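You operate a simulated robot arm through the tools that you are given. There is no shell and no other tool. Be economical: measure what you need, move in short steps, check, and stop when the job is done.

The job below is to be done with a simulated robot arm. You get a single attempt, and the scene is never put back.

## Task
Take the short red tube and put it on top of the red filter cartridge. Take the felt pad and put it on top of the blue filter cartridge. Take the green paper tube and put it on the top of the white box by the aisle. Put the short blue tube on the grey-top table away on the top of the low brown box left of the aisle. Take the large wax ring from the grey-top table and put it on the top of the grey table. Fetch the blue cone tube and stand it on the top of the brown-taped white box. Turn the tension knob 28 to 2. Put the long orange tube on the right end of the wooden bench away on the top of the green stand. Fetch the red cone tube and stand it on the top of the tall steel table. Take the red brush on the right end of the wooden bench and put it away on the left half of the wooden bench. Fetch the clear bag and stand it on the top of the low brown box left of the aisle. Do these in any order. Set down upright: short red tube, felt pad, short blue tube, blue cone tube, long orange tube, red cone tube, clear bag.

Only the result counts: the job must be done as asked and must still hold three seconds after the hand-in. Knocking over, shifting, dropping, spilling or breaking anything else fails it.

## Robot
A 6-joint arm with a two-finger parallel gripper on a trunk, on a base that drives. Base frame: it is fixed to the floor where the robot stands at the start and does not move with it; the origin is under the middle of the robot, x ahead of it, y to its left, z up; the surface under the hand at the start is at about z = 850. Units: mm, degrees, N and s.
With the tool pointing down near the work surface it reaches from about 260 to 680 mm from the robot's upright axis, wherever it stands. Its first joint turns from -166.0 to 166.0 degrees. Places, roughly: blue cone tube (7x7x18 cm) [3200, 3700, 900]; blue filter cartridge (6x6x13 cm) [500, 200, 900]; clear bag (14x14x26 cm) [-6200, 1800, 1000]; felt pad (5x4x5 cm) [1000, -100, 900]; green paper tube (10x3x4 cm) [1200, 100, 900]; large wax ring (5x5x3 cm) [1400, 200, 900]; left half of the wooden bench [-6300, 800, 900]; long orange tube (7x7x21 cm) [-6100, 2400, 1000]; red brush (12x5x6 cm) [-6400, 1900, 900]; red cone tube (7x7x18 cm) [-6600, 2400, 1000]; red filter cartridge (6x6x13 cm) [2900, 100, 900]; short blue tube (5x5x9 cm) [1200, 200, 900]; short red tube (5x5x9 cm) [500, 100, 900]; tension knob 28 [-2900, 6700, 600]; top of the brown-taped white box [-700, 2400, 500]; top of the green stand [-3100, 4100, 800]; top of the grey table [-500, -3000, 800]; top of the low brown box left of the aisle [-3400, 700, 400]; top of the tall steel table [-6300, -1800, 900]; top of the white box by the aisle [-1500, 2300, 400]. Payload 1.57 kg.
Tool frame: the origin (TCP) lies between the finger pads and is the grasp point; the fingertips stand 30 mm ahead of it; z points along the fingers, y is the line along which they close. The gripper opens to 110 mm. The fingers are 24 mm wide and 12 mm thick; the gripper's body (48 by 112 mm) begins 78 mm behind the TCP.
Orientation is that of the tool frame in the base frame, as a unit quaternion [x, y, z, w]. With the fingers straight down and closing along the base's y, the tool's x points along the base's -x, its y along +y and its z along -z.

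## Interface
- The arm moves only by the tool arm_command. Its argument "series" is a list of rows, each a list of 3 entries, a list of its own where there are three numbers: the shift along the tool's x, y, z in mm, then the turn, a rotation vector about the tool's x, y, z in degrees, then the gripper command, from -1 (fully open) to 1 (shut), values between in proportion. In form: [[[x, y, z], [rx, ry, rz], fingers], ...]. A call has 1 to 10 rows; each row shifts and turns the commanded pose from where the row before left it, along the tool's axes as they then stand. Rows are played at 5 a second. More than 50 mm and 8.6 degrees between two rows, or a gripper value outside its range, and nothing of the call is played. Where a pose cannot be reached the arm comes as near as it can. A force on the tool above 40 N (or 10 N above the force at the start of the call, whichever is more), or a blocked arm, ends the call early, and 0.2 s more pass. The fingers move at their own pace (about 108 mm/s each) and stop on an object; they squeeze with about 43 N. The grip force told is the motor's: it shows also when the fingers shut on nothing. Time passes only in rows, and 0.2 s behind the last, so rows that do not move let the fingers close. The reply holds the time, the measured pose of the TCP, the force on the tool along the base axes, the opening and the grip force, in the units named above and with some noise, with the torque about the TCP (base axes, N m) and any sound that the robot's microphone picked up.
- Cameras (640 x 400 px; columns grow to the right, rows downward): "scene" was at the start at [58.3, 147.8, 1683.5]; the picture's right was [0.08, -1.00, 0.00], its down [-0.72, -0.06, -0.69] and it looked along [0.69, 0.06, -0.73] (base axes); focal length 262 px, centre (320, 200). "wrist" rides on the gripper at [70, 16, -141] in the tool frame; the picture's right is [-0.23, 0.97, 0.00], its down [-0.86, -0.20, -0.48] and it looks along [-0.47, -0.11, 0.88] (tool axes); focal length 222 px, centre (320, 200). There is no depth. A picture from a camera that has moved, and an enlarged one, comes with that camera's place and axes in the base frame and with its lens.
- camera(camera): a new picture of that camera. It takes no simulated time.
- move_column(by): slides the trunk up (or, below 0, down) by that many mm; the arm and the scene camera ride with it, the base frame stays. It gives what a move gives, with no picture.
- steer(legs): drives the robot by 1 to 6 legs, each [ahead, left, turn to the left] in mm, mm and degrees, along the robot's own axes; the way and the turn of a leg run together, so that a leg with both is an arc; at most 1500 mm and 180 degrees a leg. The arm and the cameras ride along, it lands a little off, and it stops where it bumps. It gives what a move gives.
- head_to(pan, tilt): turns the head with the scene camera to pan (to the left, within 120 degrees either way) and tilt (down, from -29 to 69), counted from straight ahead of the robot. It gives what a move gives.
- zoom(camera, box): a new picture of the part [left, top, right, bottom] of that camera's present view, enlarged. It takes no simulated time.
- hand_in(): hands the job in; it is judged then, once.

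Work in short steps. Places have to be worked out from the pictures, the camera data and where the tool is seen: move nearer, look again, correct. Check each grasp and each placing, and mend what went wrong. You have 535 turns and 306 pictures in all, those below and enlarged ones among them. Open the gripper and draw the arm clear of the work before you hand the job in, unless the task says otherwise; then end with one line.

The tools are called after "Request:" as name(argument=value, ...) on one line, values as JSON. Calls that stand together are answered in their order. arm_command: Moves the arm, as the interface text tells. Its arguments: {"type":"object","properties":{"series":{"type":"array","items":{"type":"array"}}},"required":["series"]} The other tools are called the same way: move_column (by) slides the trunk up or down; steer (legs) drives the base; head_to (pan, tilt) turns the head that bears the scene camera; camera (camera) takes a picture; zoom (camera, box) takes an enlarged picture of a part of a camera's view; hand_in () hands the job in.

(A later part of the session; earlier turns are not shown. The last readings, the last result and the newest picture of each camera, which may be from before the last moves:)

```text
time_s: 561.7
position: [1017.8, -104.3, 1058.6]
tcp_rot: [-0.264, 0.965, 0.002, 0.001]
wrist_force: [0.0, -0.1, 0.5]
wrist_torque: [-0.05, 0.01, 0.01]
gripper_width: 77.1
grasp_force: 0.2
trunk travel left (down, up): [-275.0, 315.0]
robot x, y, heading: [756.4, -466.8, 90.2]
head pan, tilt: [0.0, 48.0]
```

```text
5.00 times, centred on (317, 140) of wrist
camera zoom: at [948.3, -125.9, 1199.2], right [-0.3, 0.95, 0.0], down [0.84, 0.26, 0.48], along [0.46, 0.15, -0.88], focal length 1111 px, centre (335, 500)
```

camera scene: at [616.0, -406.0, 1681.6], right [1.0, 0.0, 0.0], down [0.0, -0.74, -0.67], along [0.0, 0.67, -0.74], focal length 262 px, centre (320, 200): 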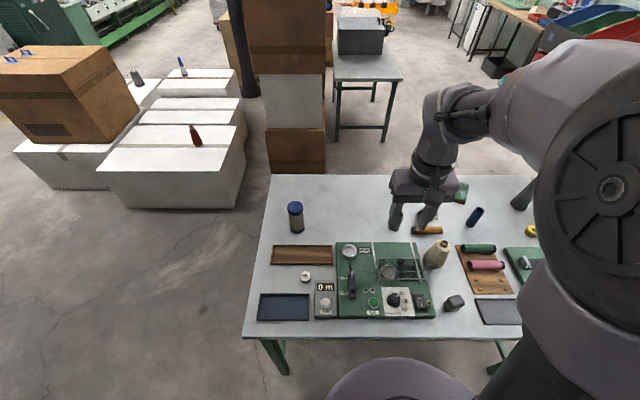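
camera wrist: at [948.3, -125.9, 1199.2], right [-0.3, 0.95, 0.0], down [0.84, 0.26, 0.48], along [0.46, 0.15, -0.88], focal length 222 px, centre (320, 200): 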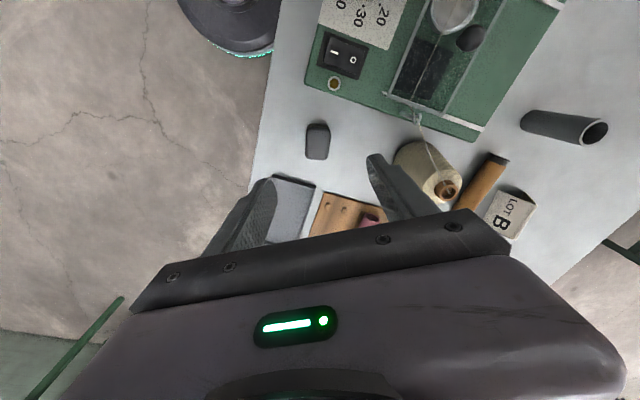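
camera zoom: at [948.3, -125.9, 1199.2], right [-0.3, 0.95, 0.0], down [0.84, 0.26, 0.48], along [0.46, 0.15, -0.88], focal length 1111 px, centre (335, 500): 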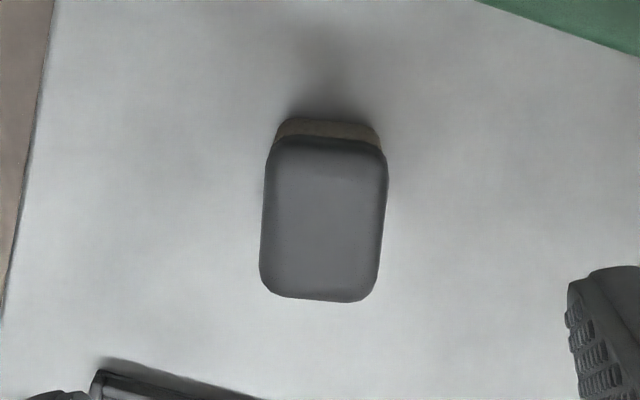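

The pad's short axis is at ~102.5° (29 × 40 mm); I rotate 18° more, shift 5 mm, and descend.

Request:
arm_command(series=[[[0, 0, 0], [0, 0, 8.5], -0.3], [[0, 0, 0], [0, 0, 8.5], -0.3], [[-5, 0, 0], [0, 0, 1], -0.3], [[0, 0, 45], [0, 0, 0], -0.3], [[0, 0, 45], [0, 0, 0], -0.3], [[0, 0, 40], [0, 0, 0], -0.3], [[0, 0, 20], [0, 0, 0], -0.3], [[0, 0, 8], [0, 0, 0], -0.3], [[0, 0, 4], [0, 0, 0], -0.3], [[0, 0, 0], [0, 0, 0], -0.3]])

Request:
camera(camera="wrist")

Request:
zoom(camera="scene", box=[374, 222, 534, 342])

```text
time_s: 563.9
position: [1023.6, -103.1, 895.2]
tcp_rot: [-0.11, 0.994, 0.003, 0.001]
wrist_force: [-0.2, -0.6, 0.5]
wrist_torque: [0.0, 0.01, -0.02]
gripper_width: 71.5
grasp_force: 0.0
trunk travel left (down, up): [-275.0, 315.0]
robot x, y, heading: [754.9, -466.2, 90.1]
head pan, tilt: [0.0, 48.0]
```

```text
143 pictures are left
camera wrist: at [951.1, -102.5, 1036.6], right [0.01, 1.0, 0.01], down [0.88, -0.01, 0.48], along [0.48, 0.0, -0.88], focal length 222 px, centre (320, 200)
```

wrist: 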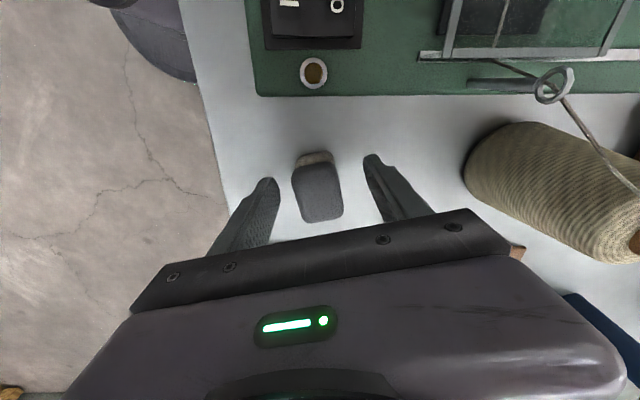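

```text
3.33 times, centred on (454, 282) of scene
camera zoom: at [615.9, -406.1, 1681.5], right [1.0, 0.0, 0.0], down [0.0, -0.74, -0.67], along [0.0, 0.67, -0.74], focal length 872 px, centre (-127, -73)
```

zoom: 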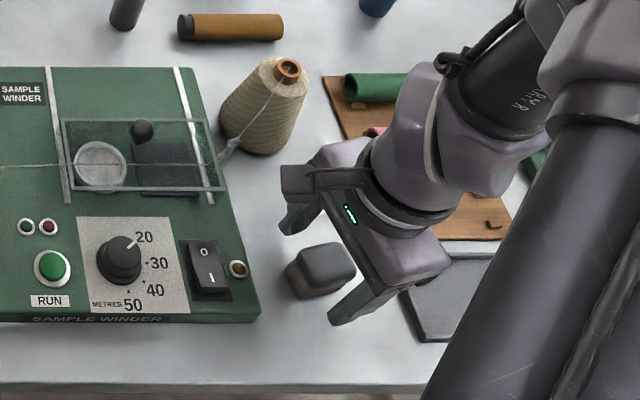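

The pad is between the fingers. I close and lift.

Request:
arm_command(series=[[[0, 0, 0], [0, 0, 0], 0.2], [[0, 0, 0], [0, 0, 0], 1], [[0, 0, 0], [0, 0, 0], 1], [[0, 0, 0], [0, 0, 0], 1], [[0, 0, -15], [0, 0, 0], 1], [[0, 0, -40], [0, 0, 0], 1], [[0, 0, -45], [0, 0, 0], 1], [[0, 0, -45], [0, 0, 0], 1], [[0, 0, -45], [0, 0, 0], 1], [[0, 0, -30], [0, 0, 0], 1]])

Request:
camera(camera="wrist")

```text
time_s: 566.1
position: [1022.7, -103.9, 1116.4]
tcp_rot: [-0.111, 0.994, 0.002, 0.001]
wrist_force: [0.1, 0.2, 0.3]
wrist_torque: [0.01, 0.0, 0.01]
gripper_width: 32.8
grasp_force: 41.0
trunk travel left (down, up): [-275.0, 315.0]
robot x, y, heading: [758.7, -462.2, 90.1]
head pan, tilt: [0.0, 48.0]
```

```text
141 pictures are left
camera wrist: at [950.1, -103.3, 1256.4], right [0.01, 1.0, 0.0], down [0.88, -0.01, 0.48], along [0.48, 0.0, -0.88], focal length 222 px, centre (320, 200)
```

wrist: 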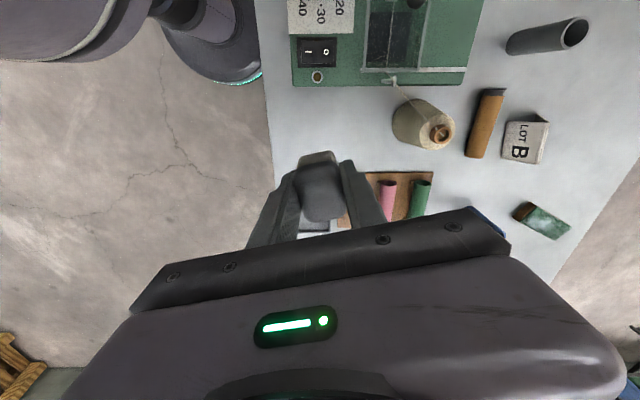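

Pad held (33 mm). I move the base left 200 mm along the table so the blue cartridge comes into reach, raising the arm first.

Request:
arm_command(series=[[[0, 0, -40], [0, 0, 0], 1], [[0, 0, -40], [0, 0, 0], 1]])

Request:
steer(legs=[[20, 200, 0]])

Request:
camera(camera="scene")

```text
time_s: 566.7
position: [1021.4, -104.5, 1193.9]
tcp_rot: [-0.11, 0.994, 0.003, 0.001]
wrist_force: [0.2, -0.8, -0.3]
wrist_torque: [0.0, 0.0, 0.02]
gripper_width: 32.9
grasp_force: 40.7
trunk travel left (down, up): [-275.0, 315.0]
robot x, y, heading: [761.3, -464.0, 90.1]
head pan, tilt: [0.0, 48.0]
```

```text
time_s: 568.3
position: [820.9, -84.4, 1194.3]
tcp_rot: [-0.111, 0.994, 0.001, 0.002]
wrist_force: [0.2, 0.7, -0.1]
wrist_torque: [0.0, -0.04, 0.01]
gripper_width: 33.0
grasp_force: 41.7
trunk travel left (down, up): [-275.0, 315.0]
robot x, y, heading: [558.9, -444.1, 90.3]
head pan, tilt: [0.0, 48.0]
```

```text
140 pictures are left
camera scene: at [415.2, -387.5, 1681.4], right [1.0, 0.01, 0.0], down [0.01, -0.74, -0.67], along [0.0, 0.67, -0.74], focal length 262 px, centre (320, 200)
```

scene: 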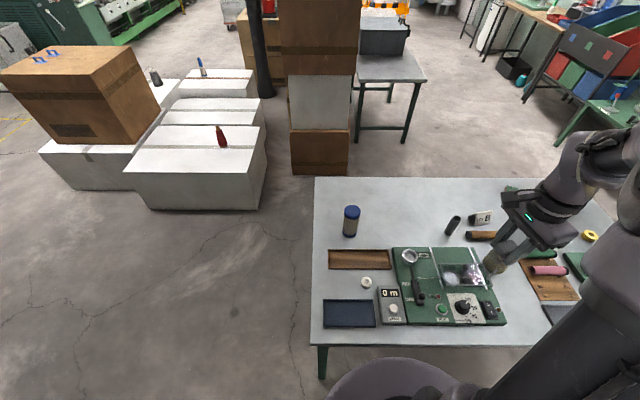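

I zoom on the blue cartridge.

Request:
zoom(camera="scene", box=[310, 190, 390, 250])

```text
6.67 times, centred on (350, 220) of scene
camera zoom: at [415.2, -387.5, 1681.4], right [1.0, 0.01, 0.0], down [0.01, -0.74, -0.67], along [0.0, 0.67, -0.74], focal length 1745 px, centre (120, 67)
```

zoom: 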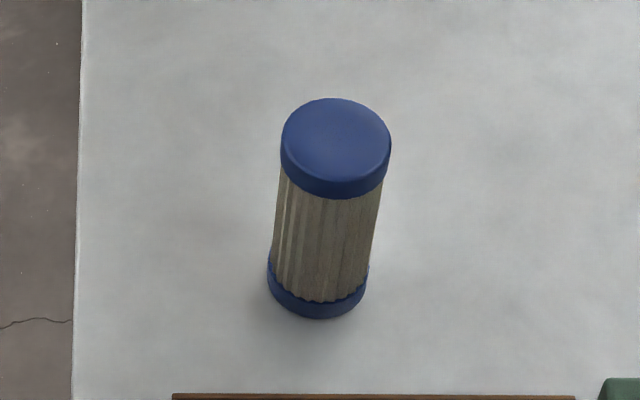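

Cartridge at (526, 195), 56 mm across, top ≈ 980. I carry the pad over it at height.

Request:
arm_command(series=[[[25.3, 37.3, 0], [0, 0, 0], 1], [[25.3, 37.3, 0], [0, 0, 0], 1], [[25.3, 37.3, 0], [0, 0, 0], 1], [[25.3, 37.3, 0], [0, 0, 0], 1], [[25.3, 37.3, 0], [0, 0, 0], 1], [[25.3, 37.3, 0], [0, 0, 0], 1], [[25.3, 37.3, 0], [0, 0, 0], 1], [[25.3, 37.3, 0], [0, 0, 0], 1], [[25.3, 37.3, 0], [0, 0, 0], 1], [[0, 0, 0], [0, 0, 0], 1]])

Request:
camera(camera="wrist")

Request:
zoom(camera="scene", box=[260, 130, 420, 250])

```text
time_s: 570.5
position: [522.0, 192.7, 1194.7]
tcp_rot: [-0.111, 0.994, 0.003, 0.002]
wrist_force: [0.5, -0.1, 1.1]
wrist_torque: [-0.02, 0.03, 0.04]
gripper_width: 33.3
grasp_force: 41.1
trunk travel left (down, up): [-275.0, 315.0]
robot x, y, heading: [559.3, -444.2, 90.6]
head pan, tilt: [0.0, 48.0]
```

```text
138 pictures are left
camera wrist: at [449.4, 192.7, 1336.3], right [0.01, 1.0, 0.01], down [0.88, -0.01, 0.48], along [0.48, 0.0, -0.88], focal length 222 px, centre (320, 200)
```

wrist: 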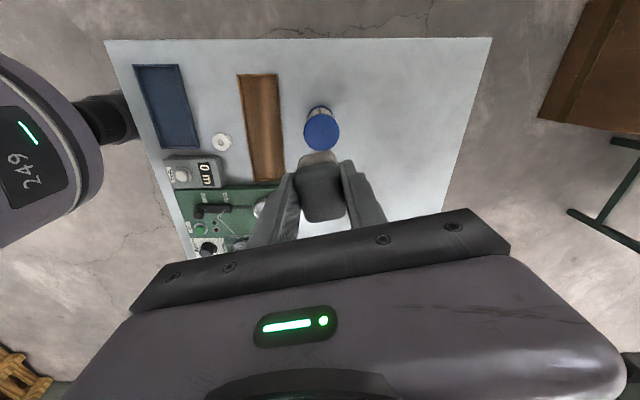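

```text
3.33 times, centred on (340, 190) of scene
camera zoom: at [417.1, -388.3, 1681.6], right [1.0, 0.01, 0.0], down [0.0, -0.74, -0.67], along [0.0, 0.67, -0.74], focal length 872 px, centre (253, 233)
```

zoom: 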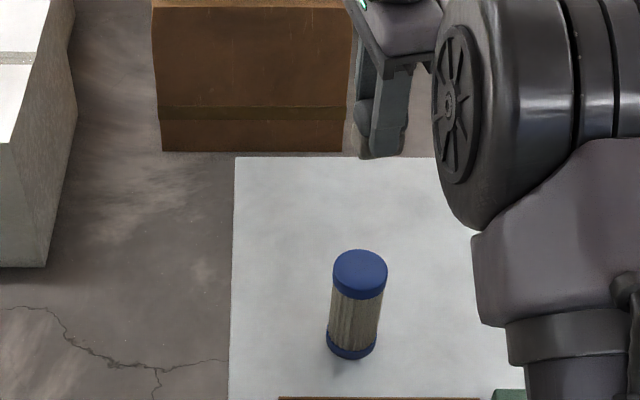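

Both views give the cartridge at (524, 196). I correct slightly and lower to ~20 mm above its top.

Request:
arm_command(series=[[[-2.6, 2.5, 40], [0, 0, 0], 1], [[0, 0, 45], [0, 0, 0], 1], [[0, 0, 45], [0, 0, 0], 1], [[0, 0, 18], [0, 0, 0], 1], [[0, 0, 0], [0, 0, 0], 1]])

Request:
zoom(camera="wrist", box=[240, 90, 400, 210])

Request:
zoom(camera="scene", box=[300, 160, 420, 250])

```text
time_s: 571.7
position: [526.8, 196.7, 1047.0]
tcp_rot: [-0.113, 0.994, 0.002, 0.002]
wrist_force: [0.7, 1.1, -0.7]
wrist_torque: [0.0, -0.01, 0.01]
gripper_width: 32.9
grasp_force: 41.4
trunk travel left (down, up): [-275.0, 315.0]
robot x, y, heading: [557.4, -444.6, 90.6]
head pan, tilt: [0.0, 48.0]
```

```text
3.33 times, centred on (320, 150) of wrist
camera zoom: at [454.3, 197.1, 1188.9], right [0.01, 1.0, 0.01], down [0.88, -0.01, 0.48], along [0.48, 0.0, -0.88], focal length 740 px, centre (320, 367)
```

zoom: 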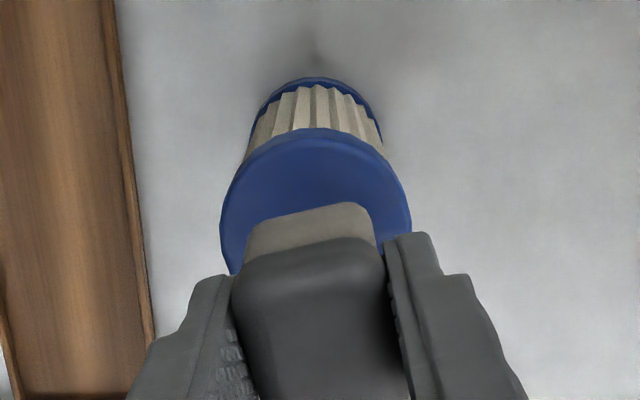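

```text
4.44 times, centred on (360, 205) of scene
camera zoom: at [416.5, -387.6, 1681.5], right [1.0, 0.01, 0.0], down [0.01, -0.74, -0.67], along [0.0, 0.67, -0.74], focal length 1163 px, centre (142, 178)
```

zoom: 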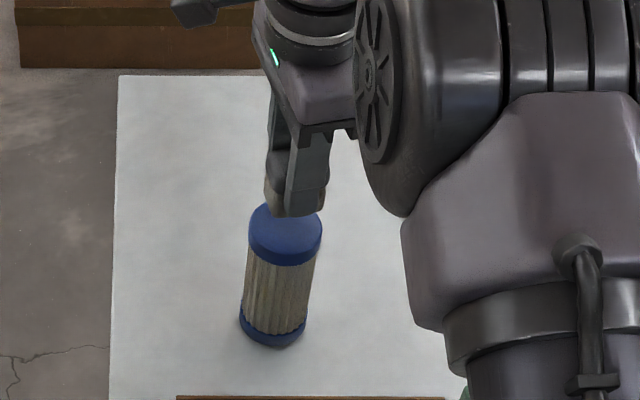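

The two views differ by a few mm in x; the mean puts the cartridge ~6 mm nearer -x. I shift −6 mm, lower 15 mm, and look again.

Request:
arm_command(series=[[[6, 0, 8], [0, 0, 0], 1], [[0, 0, 6], [0, 0, 0], 1], [[0, 0, 0], [0, 0, 0], 1]])

Request:
zoom(camera="wrist", box=[240, 90, 400, 210])

Request:
zoom(camera="scene", box=[320, 170, 400, 230])

```text
time_s: 572.5
position: [522.1, 195.3, 1032.1]
tcp_rot: [-0.112, 0.994, 0.002, 0.002]
wrist_force: [-0.6, 0.5, -0.7]
wrist_torque: [-0.02, -0.03, 0.01]
gripper_width: 33.0
grasp_force: 41.0
trunk travel left (down, up): [-275.0, 315.0]
robot x, y, heading: [556.4, -449.2, 90.5]
head pan, tilt: [0.0, 48.0]
```

```text
3.33 times, centred on (320, 150) of wrist
camera zoom: at [448.2, 195.3, 1173.4], right [0.01, 1.0, 0.0], down [0.88, -0.01, 0.48], along [0.48, 0.0, -0.88], focal length 740 px, centre (320, 367)
```

zoom: 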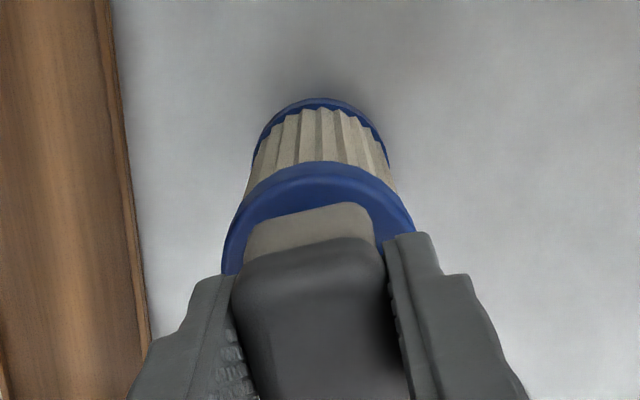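

```text
6.67 times, centred on (360, 200) of scene
camera zoom: at [416.4, -387.6, 1681.5], right [1.0, 0.01, 0.0], down [0.01, -0.74, -0.67], along [0.0, 0.67, -0.74], focal length 1745 px, centre (53, 200)
```

zoom: 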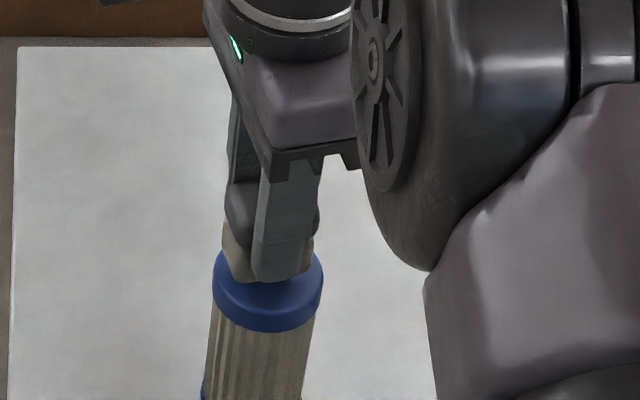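

Both views now agree within ~4 mm. I shift −3 mm and lower to contact.

Request:
arm_command(series=[[[3, 0, 2], [0, 0, 0], 1], [[0, 0, 3], [0, 0, 0], 1], [[0, 0, 3], [0, 0, 0], 1], [[0, 0, 2], [0, 0, 0], 1], [[0, 0, 2], [0, 0, 0], 1], [[0, 0, 2], [0, 0, 0], 1], [[0, 0, 2], [0, 0, 0], 1]])

```text
time_s: 574.1
position: [518.4, 193.4, 1019.7]
tcp_rot: [-0.112, 0.994, 0.005, 0.001]
wrist_force: [-0.8, 4.5, 37.5]
wrist_torque: [0.38, 0.03, -0.05]
gripper_width: 33.4
grasp_force: 41.1
trunk travel left (down, up): [-275.0, 315.0]
robot x, y, heading: [557.3, -445.2, 90.6]
head pan, tilt: [0.0, 48.0]
```

Contact. I ease up 4 mm, check, then release gently.

Request:
arm_command(series=[[[0, 0, -4], [0, 0, 0], 1], [[0, 0, 0], [0, 0, 0], 1]])

Request:
zoom(camera="scene", box=[320, 170, 400, 230])

Request:
zoom(camera="wrist", box=[240, 90, 400, 210])

```text
time_s: 574.7
position: [518.8, 193.9, 1020.1]
tcp_rot: [-0.111, 0.994, 0.002, 0.001]
wrist_force: [0.1, 2.8, 15.4]
wrist_torque: [0.17, 0.03, -0.02]
gripper_width: 33.2
grasp_force: 41.0
trunk travel left (down, up): [-275.0, 315.0]
robot x, y, heading: [559.7, -447.8, 90.6]
head pan, tilt: [0.0, 48.0]
```

```text
6.67 times, centred on (360, 200) of scene
camera zoom: at [416.7, -389.1, 1681.5], right [1.0, 0.01, 0.0], down [0.0, -0.74, -0.67], along [0.0, 0.67, -0.74], focal length 1745 px, centre (53, 200)
```

zoom: 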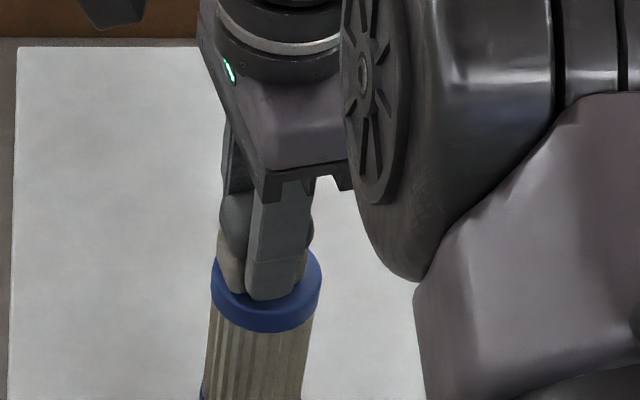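

```text
3.33 times, centred on (320, 150) of wrist
camera zoom: at [446.3, 193.6, 1160.8], right [0.01, 1.0, 0.0], down [0.88, -0.01, 0.48], along [0.48, 0.0, -0.88], focal length 740 px, centre (320, 367)
```

zoom: 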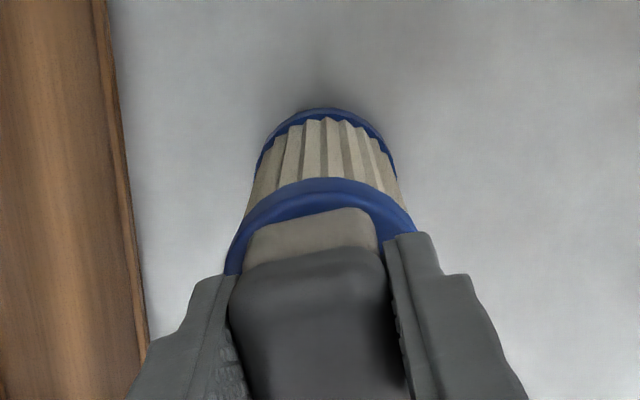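

Well placed. I release.

Request:
arm_command(series=[[[0, 0, -1], [0, 0, 0], 1], [[0, 0, 0], [0, 0, 0], 0.3], [[0, 0, 0], [0, 0, 0], 0.15], [[0, 0, 0], [0, 0, 0], -0.1], [[0, 0, 0], [0, 0, 0], -0.2], [[0, 0, -20], [0, 0, 0], -0.2], [[0, 0, -45], [0, 0, 0], -0.2], [[0, 0, -45], [0, 0, 0], -0.2], [[0, 0, -45], [0, 0, 0], -0.2]])

Request:
zoom(camera="scene", box=[300, 160, 420, 250])

Request:
camera(camera="wrist")

```text
time_s: 576.7
position: [517.1, 196.6, 1177.1]
tcp_rot: [-0.112, 0.994, 0.003, 0.002]
wrist_force: [0.2, -0.6, -0.7]
wrist_torque: [0.04, -0.01, -0.03]
gripper_width: 65.8
grasp_force: 0.0
trunk travel left (down, up): [-275.0, 315.0]
robot x, y, heading: [561.6, -445.0, 90.5]
head pan, tilt: [0.0, 48.0]
```

```text
4.44 times, centred on (360, 205) of scene
camera zoom: at [416.6, -388.2, 1681.6], right [1.0, 0.01, 0.0], down [0.0, -0.74, -0.67], along [0.0, 0.67, -0.74], focal length 1163 px, centre (142, 178)
```

zoom: 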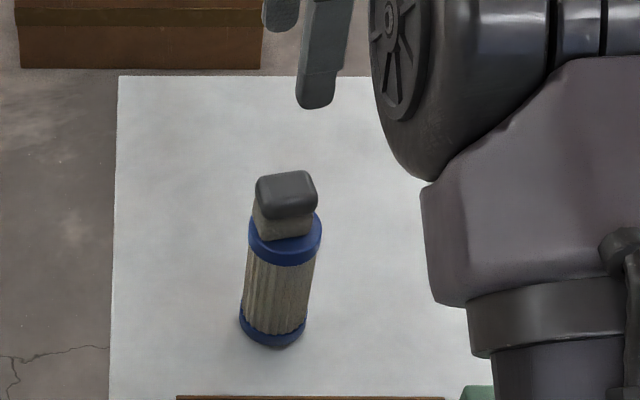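

```text
129 pictures are left
camera wrist: at [445.5, 196.8, 1317.9], right [0.01, 1.0, 0.01], down [0.88, -0.01, 0.48], along [0.48, 0.0, -0.88], focal length 222 px, centre (320, 200)
```

wrist: 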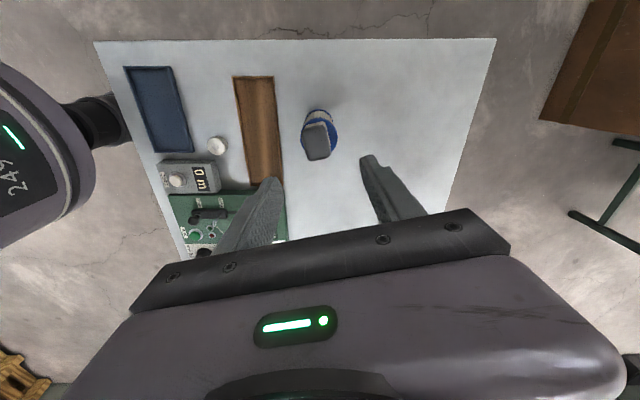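

The felt pad sits on the blue cartridge. Next the wax ring at about (1420, 167): I fold the arm in, unwind the wrist, and drive east along the south side.

Request:
arm_command(series=[[[1, -44, 0], [0, 0, 0], -0.2], [[1, -44, 0], [0, 0, 0], -0.2], [[1, -44, 0], [0, 0, 0], -0.2], [[1, -44, 0], [0, 0, 0], -0.2], [[1, -44, 0], [0, 0, 0], -0.2], [[1, -44, -10], [0, 0, 0], -0.2], [[0, 0, -10], [0, 0, -8.5], -0.2], [[0, 0, -10], [0, 0, -8.5], -0.2], [[0, 0, -10], [0, 0, -8.5], -0.2], [[0, 0, -10], [0, 0, -8.5], -0.2]])

Request:
arm_command(series=[[[0, 0, 0], [0, 0, -8.5], -0.2], [[0, 0, 0], [0, 0, -8.5], -0.2], [[0, 0, 0], [0, 0, -8.5], -0.2], [[0, 0, 0], [0, 0, -8.5], -0.2], [[0, 0, 0], [0, 0, -8.5], -0.2]])

Request:
steer(legs=[[0, -800, -0.5]])

Request:
camera(camera="scene")

Request:
camera(camera="wrist")

```text
time_s: 578.9
position: [571.6, -65.9, 1225.8]
tcp_rot: [-0.398, 0.918, 0.002, 0.002]
wrist_force: [0.2, -0.3, 0.1]
wrist_torque: [-0.01, -0.01, -0.02]
gripper_width: 65.6
grasp_force: 0.1
trunk travel left (down, up): [-275.0, 315.0]
robot x, y, heading: [559.0, -450.4, 90.2]
head pan, tilt: [0.0, 48.0]
```

```text
time_s: 580.1
position: [571.0, -65.8, 1224.0]
tcp_rot: [-0.705, 0.71, 0.001, 0.002]
wrist_force: [-0.2, -0.7, 0.4]
wrist_torque: [-0.01, 0.0, -0.01]
gripper_width: 65.8
grasp_force: 0.1
trunk travel left (down, up): [-275.0, 315.0]
robot x, y, heading: [557.2, -448.1, 90.2]
head pan, tilt: [0.0, 48.0]
```

```text
time_s: 584.4
position: [1372.1, -58.4, 1223.5]
tcp_rot: [-0.705, 0.71, 0.001, 0.003]
wrist_force: [-0.4, -0.1, 0.5]
wrist_torque: [0.0, -0.01, 0.04]
gripper_width: 66.5
grasp_force: 0.1
trunk travel left (down, up): [-275.0, 315.0]
robot x, y, heading: [1359.9, -441.6, 90.5]
head pan, tilt: [0.0, 48.0]
```

```text
128 pictures are left
camera scene: at [1218.3, -381.5, 1681.6], right [1.0, 0.01, 0.0], down [0.01, -0.74, -0.67], along [-0.01, 0.67, -0.74], focal length 262 px, centre (320, 200)
```

scene: 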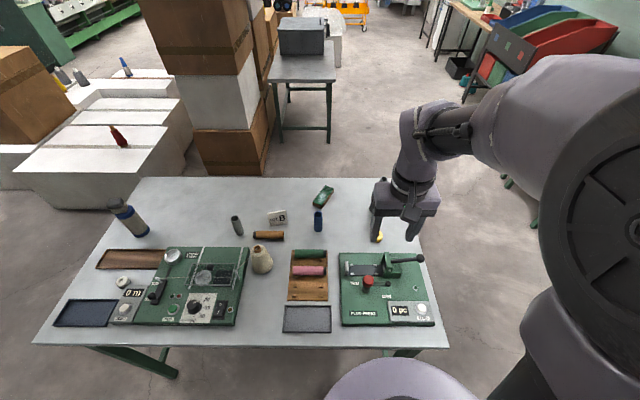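

```text
127 pictures are left
camera wrist: at [1354.1, -128.3, 1365.2], right [-0.97, 0.24, 0.0], down [0.21, 0.85, 0.48], along [0.11, 0.47, -0.88], focal length 222 px, centre (320, 200)
```

wrist: 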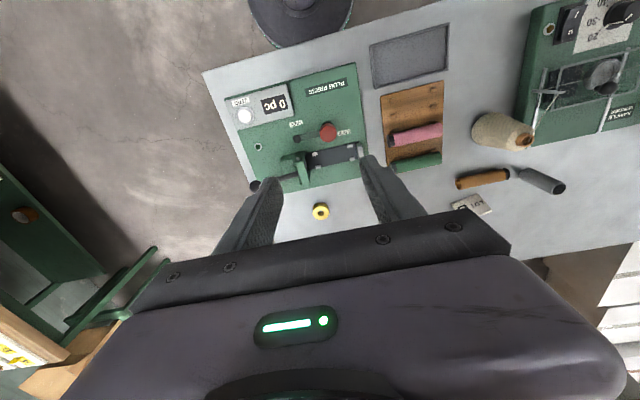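

Wax ring at about (1424, 167). I move over it and descend to ~1000 to look.

Request:
arm_command(series=[[[-45, -10, 0], [0, 0, 0], -0.5], [[-45, -10, 0], [0, 0, 0], -0.5], [[-45, -10, 0], [0, 0, 0], -0.5], [[-45, -11, 0], [0, 0, 0], -0.5], [[-45, -11, 0], [0, 0, 0], -0.5], [[0, 0, 45], [0, 0, 0], -0.5], [[0, 0, 45], [0, 0, 0], -0.5], [[0, 0, 45], [0, 0, 0], -0.5], [[0, 0, 45], [0, 0, 0], -0.5], [[0, 0, 40], [0, 0, 0], -0.5]])

Request:
zoom(camera="wrist", box=[220, 80, 420, 230])

```text
time_s: 586.6
position: [1425.5, 166.8, 1003.9]
tcp_rot: [-0.704, 0.71, 0.002, 0.003]
wrist_force: [0.3, -0.6, 0.0]
wrist_torque: [-0.01, -0.03, -0.02]
gripper_width: 82.5
grasp_force: 0.0
trunk travel left (down, up): [-275.0, 315.0]
robot x, y, heading: [1358.5, -440.2, 90.5]
head pan, tilt: [0.0, 48.0]
```

```text
2.67 times, centred on (320, 155) of wrist
camera zoom: at [1407.4, 97.5, 1144.6], right [-0.97, 0.24, 0.0], down [0.21, 0.85, 0.48], along [0.12, 0.47, -0.88], focal length 592 px, centre (320, 320)
```

zoom: 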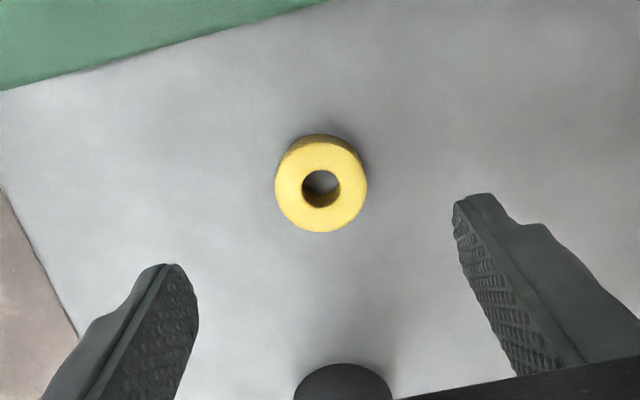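

Ring centre (1427, 174), 42 mm across. I correct, descend to TCP 889 and close.

Request:
arm_command(series=[[[-7, -1, 35], [0, 0, 0], -0.3], [[0, 0, 40], [0, 0, 0], -0.3], [[0, 0, 28], [0, 0, 0], -0.3], [[0, 0, 7], [0, 0, 0], -0.3], [[0, 0, 5], [0, 0, 0], -0.3], [[0, 0, 0], [0, 0, 0], 0.1], [[0, 0, 0], [0, 0, 0], 1], [[0, 0, 0], [0, 0, 0], 1], [[0, 0, 0], [0, 0, 0], 1]])

Request:
camera(camera="wrist")

```text
time_s: 588.6
position: [1426.8, 174.1, 891.2]
tcp_rot: [-0.704, 0.71, 0.001, 0.003]
wrist_force: [0.0, -0.1, 0.2]
wrist_torque: [0.02, 0.0, 0.02]
gripper_width: 40.9
grasp_force: 43.2
trunk travel left (down, up): [-275.0, 315.0]
robot x, y, heading: [1357.3, -441.2, 90.7]
head pan, tilt: [0.0, 48.0]
```

```text
125 pictures are left
camera wrist: at [1409.9, 105.0, 1030.9], right [-0.97, 0.24, 0.0], down [0.21, 0.85, 0.48], along [0.12, 0.47, -0.88], focal length 222 px, centre (320, 200)
```

wrist: 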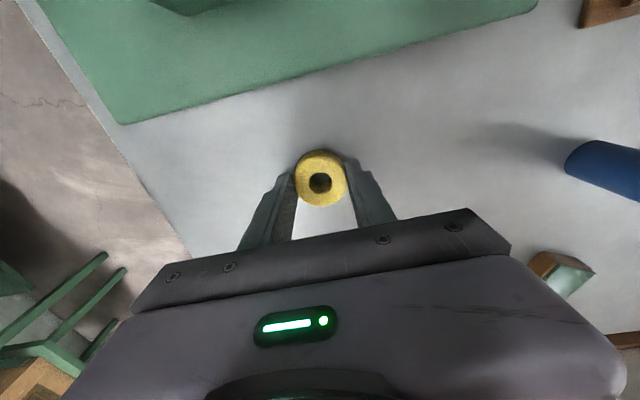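

Ring gripped. I lift and fold the arm back, then drive west and look south for the grey table.

Request:
arm_command(series=[[[0, 0, -20], [0, 0, 0], 1], [[0, 0, -45], [0, 0, 0], 1], [[0, 0, -45], [0, 0, 0], 1], [[0, 0, -45], [0, 0, 0], 1], [[0, 0, -45], [0, 0, 0], 1], [[0, 0, -45], [0, 0, 0], 1], [[45, 0, 0], [0, 0, 0], 1], [[45, 0, 0], [0, 0, 0], 1], [[45, 0, 0], [0, 0, 0], 1], [[45, 0, 0], [0, 0, 0], 1]])

Request:
steer(legs=[[-100, 0, 0], [0, 1450, 0], [0, 0, 90]])

Request:
head_to(pan=70, tilt=20)

Request:
camera(camera="scene")

Request:
camera(camera="wrist")

```text
time_s: 590.8
position: [1428.4, -8.4, 1133.3]
tcp_rot: [-0.704, 0.71, 0.001, 0.003]
wrist_force: [-0.2, 0.3, 0.5]
wrist_torque: [0.0, 0.0, 0.03]
gripper_width: 41.2
grasp_force: 43.0
trunk travel left (down, up): [-275.0, 315.0]
robot x, y, heading: [1358.3, -440.2, 90.7]
head pan, tilt: [0.0, 48.0]
```

```text
time_s: 602.6
position: [-528.6, -436.6, 1135.2]
tcp_rot: [1.0, -0.026, -0.003, -0.001]
wrist_force: [-0.1, -0.2, -0.7]
wrist_torque: [0.01, 0.02, 0.02]
gripper_width: 41.3
grasp_force: 43.7
trunk travel left (down, up): [-275.0, 315.0]
robot x, y, heading: [-99.3, -525.9, 178.1]
head pan, tilt: [0.0, 48.0]
```

```text
time_s: 604.0
position: [-527.1, -436.7, 1135.0]
tcp_rot: [1.0, -0.027, -0.003, -0.001]
wrist_force: [0.3, -0.1, 0.2]
wrist_torque: [-0.02, 0.0, 0.01]
gripper_width: 41.1
grasp_force: 43.0
trunk travel left (down, up): [-275.0, 315.0]
robot x, y, heading: [-95.0, -525.7, 178.0]
head pan, tilt: [70.0, 20.0]
```

```text
124 pictures are left
camera scene: at [-119.3, -749.7, 1724.4], right [-0.93, 0.38, 0.0], down [0.13, 0.32, -0.94], along [-0.35, -0.87, -0.34], focal length 262 px, centre (320, 200)
```

scene: 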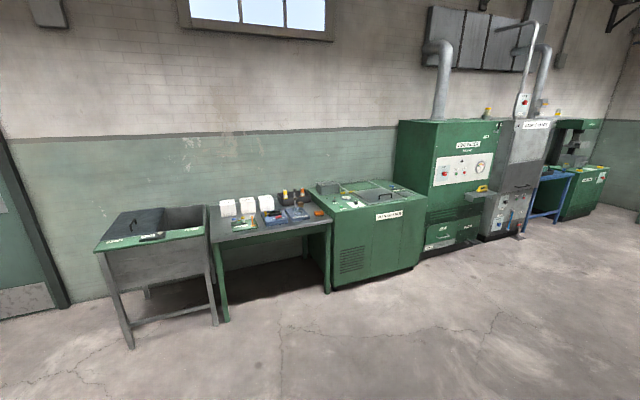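

```text
123 pictures are left
camera wrist: at [-459.0, -455.9, 1275.2], right [-0.28, -0.96, 0.0], down [-0.84, 0.24, 0.48], along [-0.46, 0.14, -0.88], focal length 222 px, centre (320, 200)
```

wrist: 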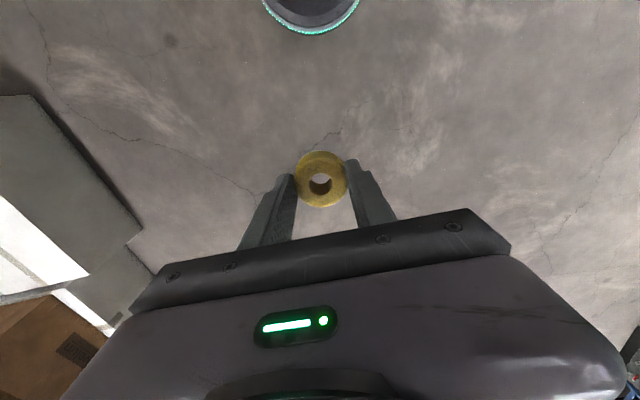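

That's the grey table: x -974…-14, front y ≈ -2670. I zoom to find a free place on its top.

Request:
zoom(camera="scene", box=[190, 170, 350, 270])

```text
4.00 times, centred on (270, 220) of scene
camera zoom: at [-119.3, -749.7, 1724.4], right [-0.93, 0.38, 0.0], down [0.13, 0.32, -0.94], along [-0.35, -0.87, -0.34], focal length 1047 px, centre (520, 120)
```

zoom: 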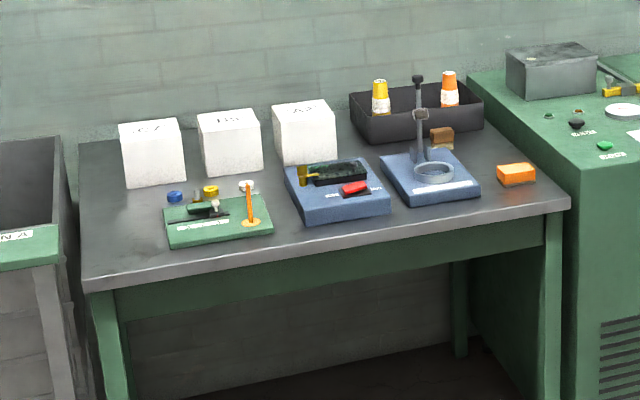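

Crowded, but the front-left corner near (-85, -2790) is free. I turn south and approach.

Request:
steer(legs=[[0, 0, 92], [1450, 90, 0], [330, 0, 0]])

Request:
head_to(pan=0, tilt=48)

Request:
camera(camera="scene")

Request:
camera(camera="wrist")

```text
time_s: 617.0
position: [-123.9, -2749.2, 1134.5]
tcp_rot: [0.727, 0.686, -0.003, 0.002]
wrist_force: [-0.3, -0.7, 1.1]
wrist_torque: [0.03, 0.0, 0.0]
gripper_width: 41.0
grasp_force: 42.9
trunk travel left (down, up): [-275.0, 315.0]
robot x, y, heading: [-36.6, -2318.9, -92.2]
head pan, tilt: [70.0, 20.0]
```

```text
time_s: 618.4
position: [-125.1, -2748.0, 1134.7]
tcp_rot: [0.728, 0.686, -0.003, 0.001]
wrist_force: [0.2, -0.2, -0.8]
wrist_torque: [0.02, -0.01, 0.02]
gripper_width: 41.2
grasp_force: 42.9
trunk travel left (down, up): [-275.0, 315.0]
robot x, y, heading: [-32.1, -2318.1, -92.2]
head pan, tilt: [0.0, 48.0]
```

```text
121 pictures are left
camera scene: at [101.6, -2382.2, 1681.5], right [-1.0, 0.04, 0.0], down [0.03, 0.74, -0.67], along [-0.03, -0.67, -0.74], focal length 262 px, centre (320, 200)
```

scene: 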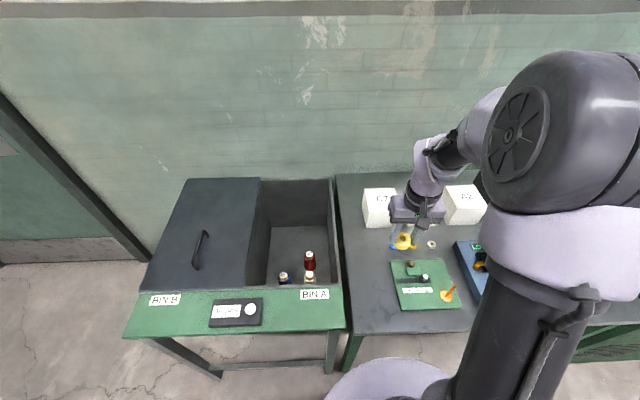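

```text
120 pictures are left
camera wrist: at [-103.8, -2678.8, 1275.3], right [0.96, -0.28, 0.0], down [-0.25, -0.84, 0.48], along [-0.14, -0.46, -0.88], focal length 222 px, centre (320, 200)
```

wrist: 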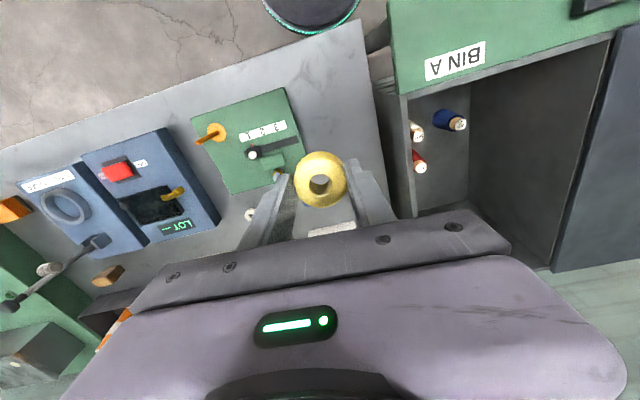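

Free strip centred at (-90, -2760). I shift over it and lower.

Request:
arm_command(series=[[[-11, 35, 0], [0, 0, 0], 1], [[0, 0, 45], [0, 0, 0], 1], [[0, 0, 45], [0, 0, 0], 1], [[0, 0, 45], [0, 0, 0], 1], [[0, 0, 45], [0, 0, 0], 1], [[0, 0, 45], [0, 0, 0], 1], [[0, 0, 20], [0, 0, 0], 1], [[0, 0, 0], [0, 0, 0], 1]])

Request:
camera(camera="wrist")

Request:
zoom(camera="scene", box=[320, 200, 480, 350])

```text
time_s: 620.2
position: [-90.0, -2764.4, 890.0]
tcp_rot: [0.728, 0.685, -0.003, 0.001]
wrist_force: [-0.4, 0.5, -0.6]
wrist_torque: [-0.05, 0.01, 0.0]
gripper_width: 41.2
grasp_force: 42.6
trunk travel left (down, up): [-275.0, 315.0]
robot x, y, heading: [-32.4, -2319.3, -92.2]
head pan, tilt: [0.0, 48.0]
```

```text
119 pictures are left
camera wrist: at [-68.9, -2694.7, 1030.8], right [0.96, -0.28, 0.0], down [-0.25, -0.84, 0.48], along [-0.14, -0.46, -0.88], focal length 222 px, centre (320, 200)
```

wrist: 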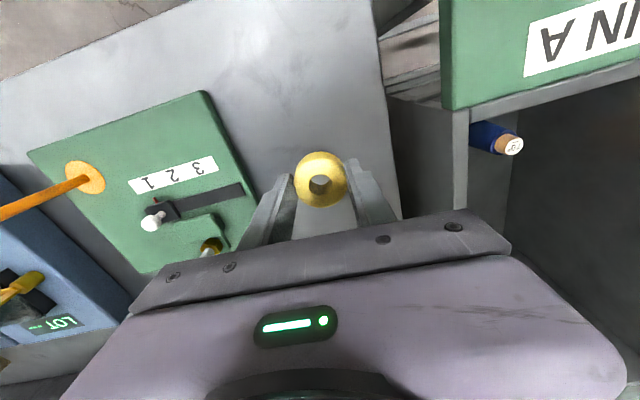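

```text
2.67 times, centred on (400, 275) of scene
camera zoom: at [101.6, -2382.2, 1681.5], right [-1.0, 0.04, 0.0], down [0.03, 0.74, -0.67], along [-0.03, -0.67, -0.74], focal length 698 px, centre (107, 0)
```

zoom: 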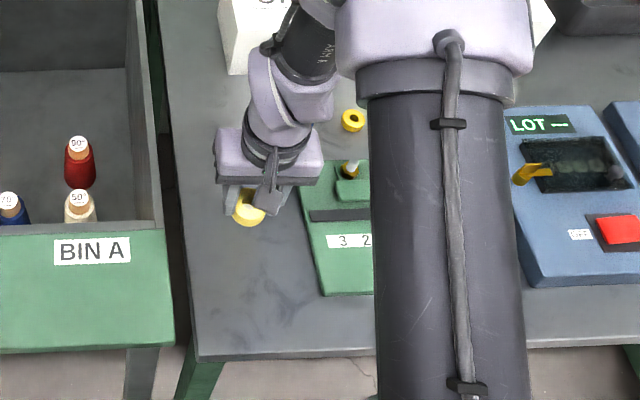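

Clear. Lowering to contact.

Request:
arm_command(series=[[[0, 0, 20], [0, 0, 0], 1], [[0, 0, 10], [0, 0, 0], 1], [[0, 0, 6], [0, 0, 0], 1], [[0, 0, 5], [0, 0, 0], 1], [[0, 0, 4], [0, 0, 0], 1], [[0, 0, 4], [0, 0, 0], 1], [[0, 0, 4], [0, 0, 0], 1], [[0, 0, 4], [0, 0, 0], 1]])

```text
time_s: 621.9
position: [-90.6, -2763.7, 837.6]
tcp_rot: [0.727, 0.687, -0.006, 0.002]
wrist_force: [1.1, 9.3, 32.0]
wrist_torque: [0.22, -0.09, -0.05]
gripper_width: 41.3
grasp_force: 43.0
trunk travel left (down, up): [-275.0, 315.0]
robot x, y, heading: [-34.5, -2315.0, -92.3]
head pan, tilt: [0.0, 48.0]
stopped in row 8: the force on the tool passed its limit at 40 N (the readings are from after the stop); the commanded pose is now the measured one
```

On the table. Release and rise.

Request:
arm_command(series=[[[0, 0, -2], [0, 0, 0], 1], [[0, 0, 0], [0, 0, 0], 0.15], [[0, 0, 0], [0, 0, 0], 0], [[0, 0, 0], [0, 0, 0], -0.1], [[0, 0, -20], [0, 0, 0], -0.1], [[0, 0, -45], [0, 0, 0], -0.1], [[0, 0, -45], [0, 0, 0], -0.1], [[0, 0, -45], [0, 0, 0], -0.1], [[0, 0, -45], [0, 0, 0], -0.1], [[0, 0, -45], [0, 0, 0], -0.1]])

Request:
camera(camera="wrist")

```text
time_s: 624.1
position: [-89.6, -2761.7, 1085.3]
tcp_rot: [0.727, 0.687, -0.005, 0.003]
wrist_force: [-0.5, 0.0, 0.3]
wrist_torque: [-0.01, 0.02, 0.01]
gripper_width: 60.1
grasp_force: 0.1
trunk travel left (down, up): [-275.0, 315.0]
robot x, y, heading: [-34.1, -2321.7, -92.4]
head pan, tilt: [0.0, 48.0]
```

```text
117 pictures are left
camera wrist: at [-68.4, -2690.9, 1225.9], right [0.96, -0.28, 0.0], down [-0.25, -0.84, 0.49], along [-0.14, -0.47, -0.87], focal length 222 px, centre (320, 200)
```

wrist: 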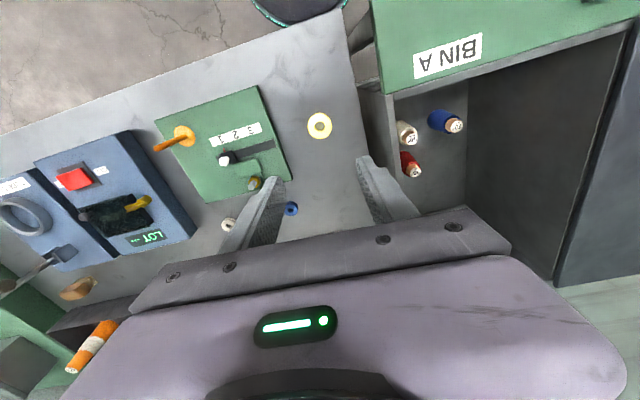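

Wax ring placed on the grey table. I raise the arm, back off, turn north, and drive to the table's south side at x ≈ 1200 for the green paper tube.

Request:
arm_command(series=[[[0, 0, -45], [0, 0, 0], -0.1], [[0, 0, -45], [0, 0, 0], -0.1], [[0, 0, -45], [0, 0.5, 0], -0.1]])

Request:
steer(legs=[[-600, 0, 0], [0, 0, -177.6], [600, -620, 0], [620, -620, 0]])

Request:
camera(camera="scene")

Request:
camera(camera="wrist")

```text
time_s: 624.9
position: [-89.2, -2761.1, 1219.4]
tcp_rot: [0.727, 0.686, -0.001, 0.0]
wrist_force: [0.6, 0.3, -0.3]
wrist_torque: [-0.03, -0.02, -0.03]
gripper_width: 60.4
grasp_force: 0.1
trunk travel left (down, up): [-275.0, 315.0]
robot x, y, heading: [-37.1, -2319.9, -92.1]
head pan, tilt: [0.0, 48.0]
```

```text
time_s: 644.1
position: [1358.1, -117.2, 1218.5]
tcp_rot: [-0.683, 0.731, 0.0, 0.0]
wrist_force: [-0.8, -0.1, 0.2]
wrist_torque: [0.0, -0.01, -0.01]
gripper_width: 60.6
grasp_force: 0.0
trunk travel left (down, up): [-275.0, 315.0]
robot x, y, heading: [1299.4, -561.4, 87.1]
head pan, tilt: [0.0, 48.0]
```

```text
116 pictures are left
camera scene: at [1160.1, -494.2, 1681.5], right [1.0, -0.05, 0.0], down [-0.04, -0.74, -0.67], along [0.03, 0.67, -0.74], focal length 262 px, centre (320, 200)
```

scene: 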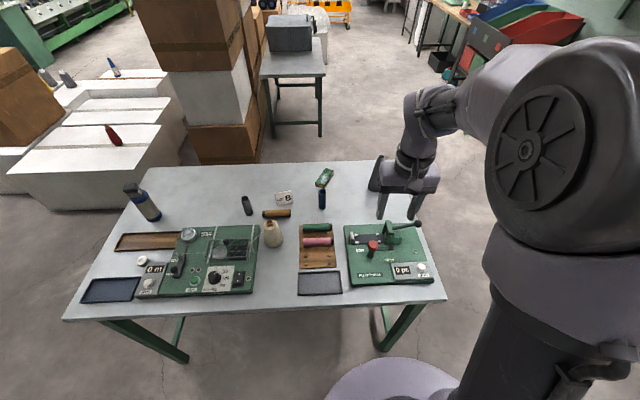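

```text
115 pictures are left
camera wrist: at [1335.9, -186.4, 1359.3], right [-0.96, 0.29, 0.0], down [0.26, 0.84, 0.48], along [0.14, 0.46, -0.88], focal length 222 px, centre (320, 200)
```

wrist: 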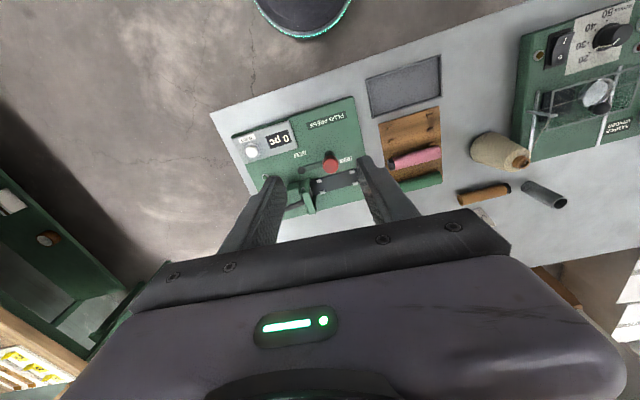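

I straighten the heading and move in; green tube near (1190, 97).

Request:
steer(legs=[[0, 0, 2.9], [110, 90, 0]])

Request:
arm_command(series=[[[0, 45, 0], [0, 0, 0], -0.4], [[0, 45, 0], [0, 0, 0], -0.4], [[0, 0, 0], [0, 0, 0], -0.4]])

Request:
zoom(camera="scene", box=[260, 180, 420, 300])

Request:
camera(camera="wrist")

```text
time_s: 645.9
position: [1243.9, -5.4, 1218.3]
tcp_rot: [-0.701, 0.713, -0.001, 0.001]
wrist_force: [-0.5, 0.8, 0.0]
wrist_torque: [0.02, -0.03, 0.02]
gripper_width: 60.3
grasp_force: 0.0
trunk travel left (down, up): [-275.0, 315.0]
robot x, y, heading: [1210.5, -452.0, 90.2]
head pan, tilt: [0.0, 48.0]
```

```text
time_s: 646.7
position: [1155.0, -3.6, 1219.3]
tcp_rot: [-0.701, 0.713, 0.0, 0.001]
wrist_force: [0.9, 0.0, -0.2]
wrist_torque: [0.0, 0.02, 0.03]
gripper_width: 76.9
grasp_force: 0.0
trunk travel left (down, up): [-275.0, 315.0]
robot x, y, heading: [1210.9, -452.4, 90.2]
head pan, tilt: [0.0, 48.0]
```

```text
3.33 times, centred on (340, 240) of scene
camera zoom: at [1067.7, -392.9, 1681.6], right [1.0, 0.0, 0.0], down [0.0, -0.74, -0.67], along [0.0, 0.67, -0.74], focal length 872 px, centre (253, 67)
```

zoom: 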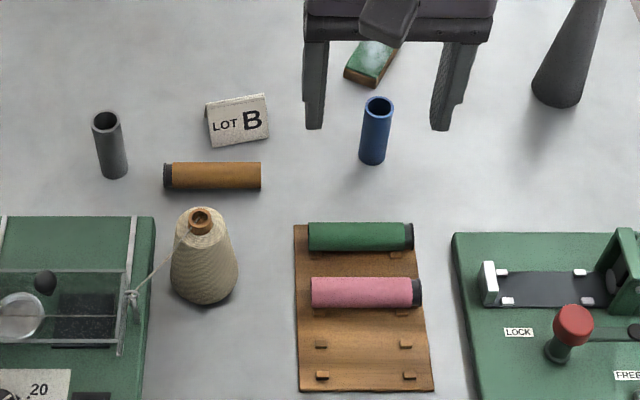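

```text
113 pictures are left
camera wrist: at [1137.8, -73.4, 1359.8], right [-0.97, 0.24, 0.0], down [0.21, 0.85, 0.48], along [0.12, 0.47, -0.88], focal length 222 px, centre (320, 200)
```

wrist: 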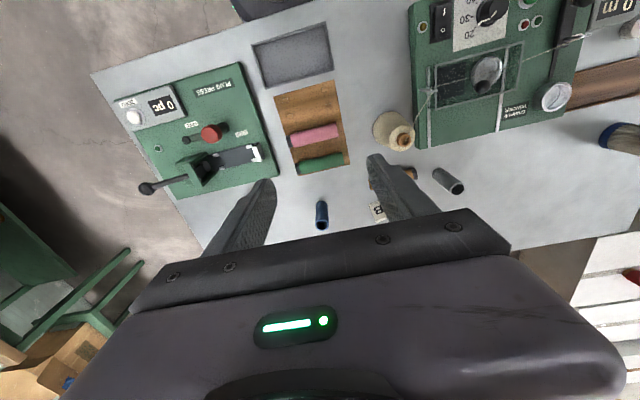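

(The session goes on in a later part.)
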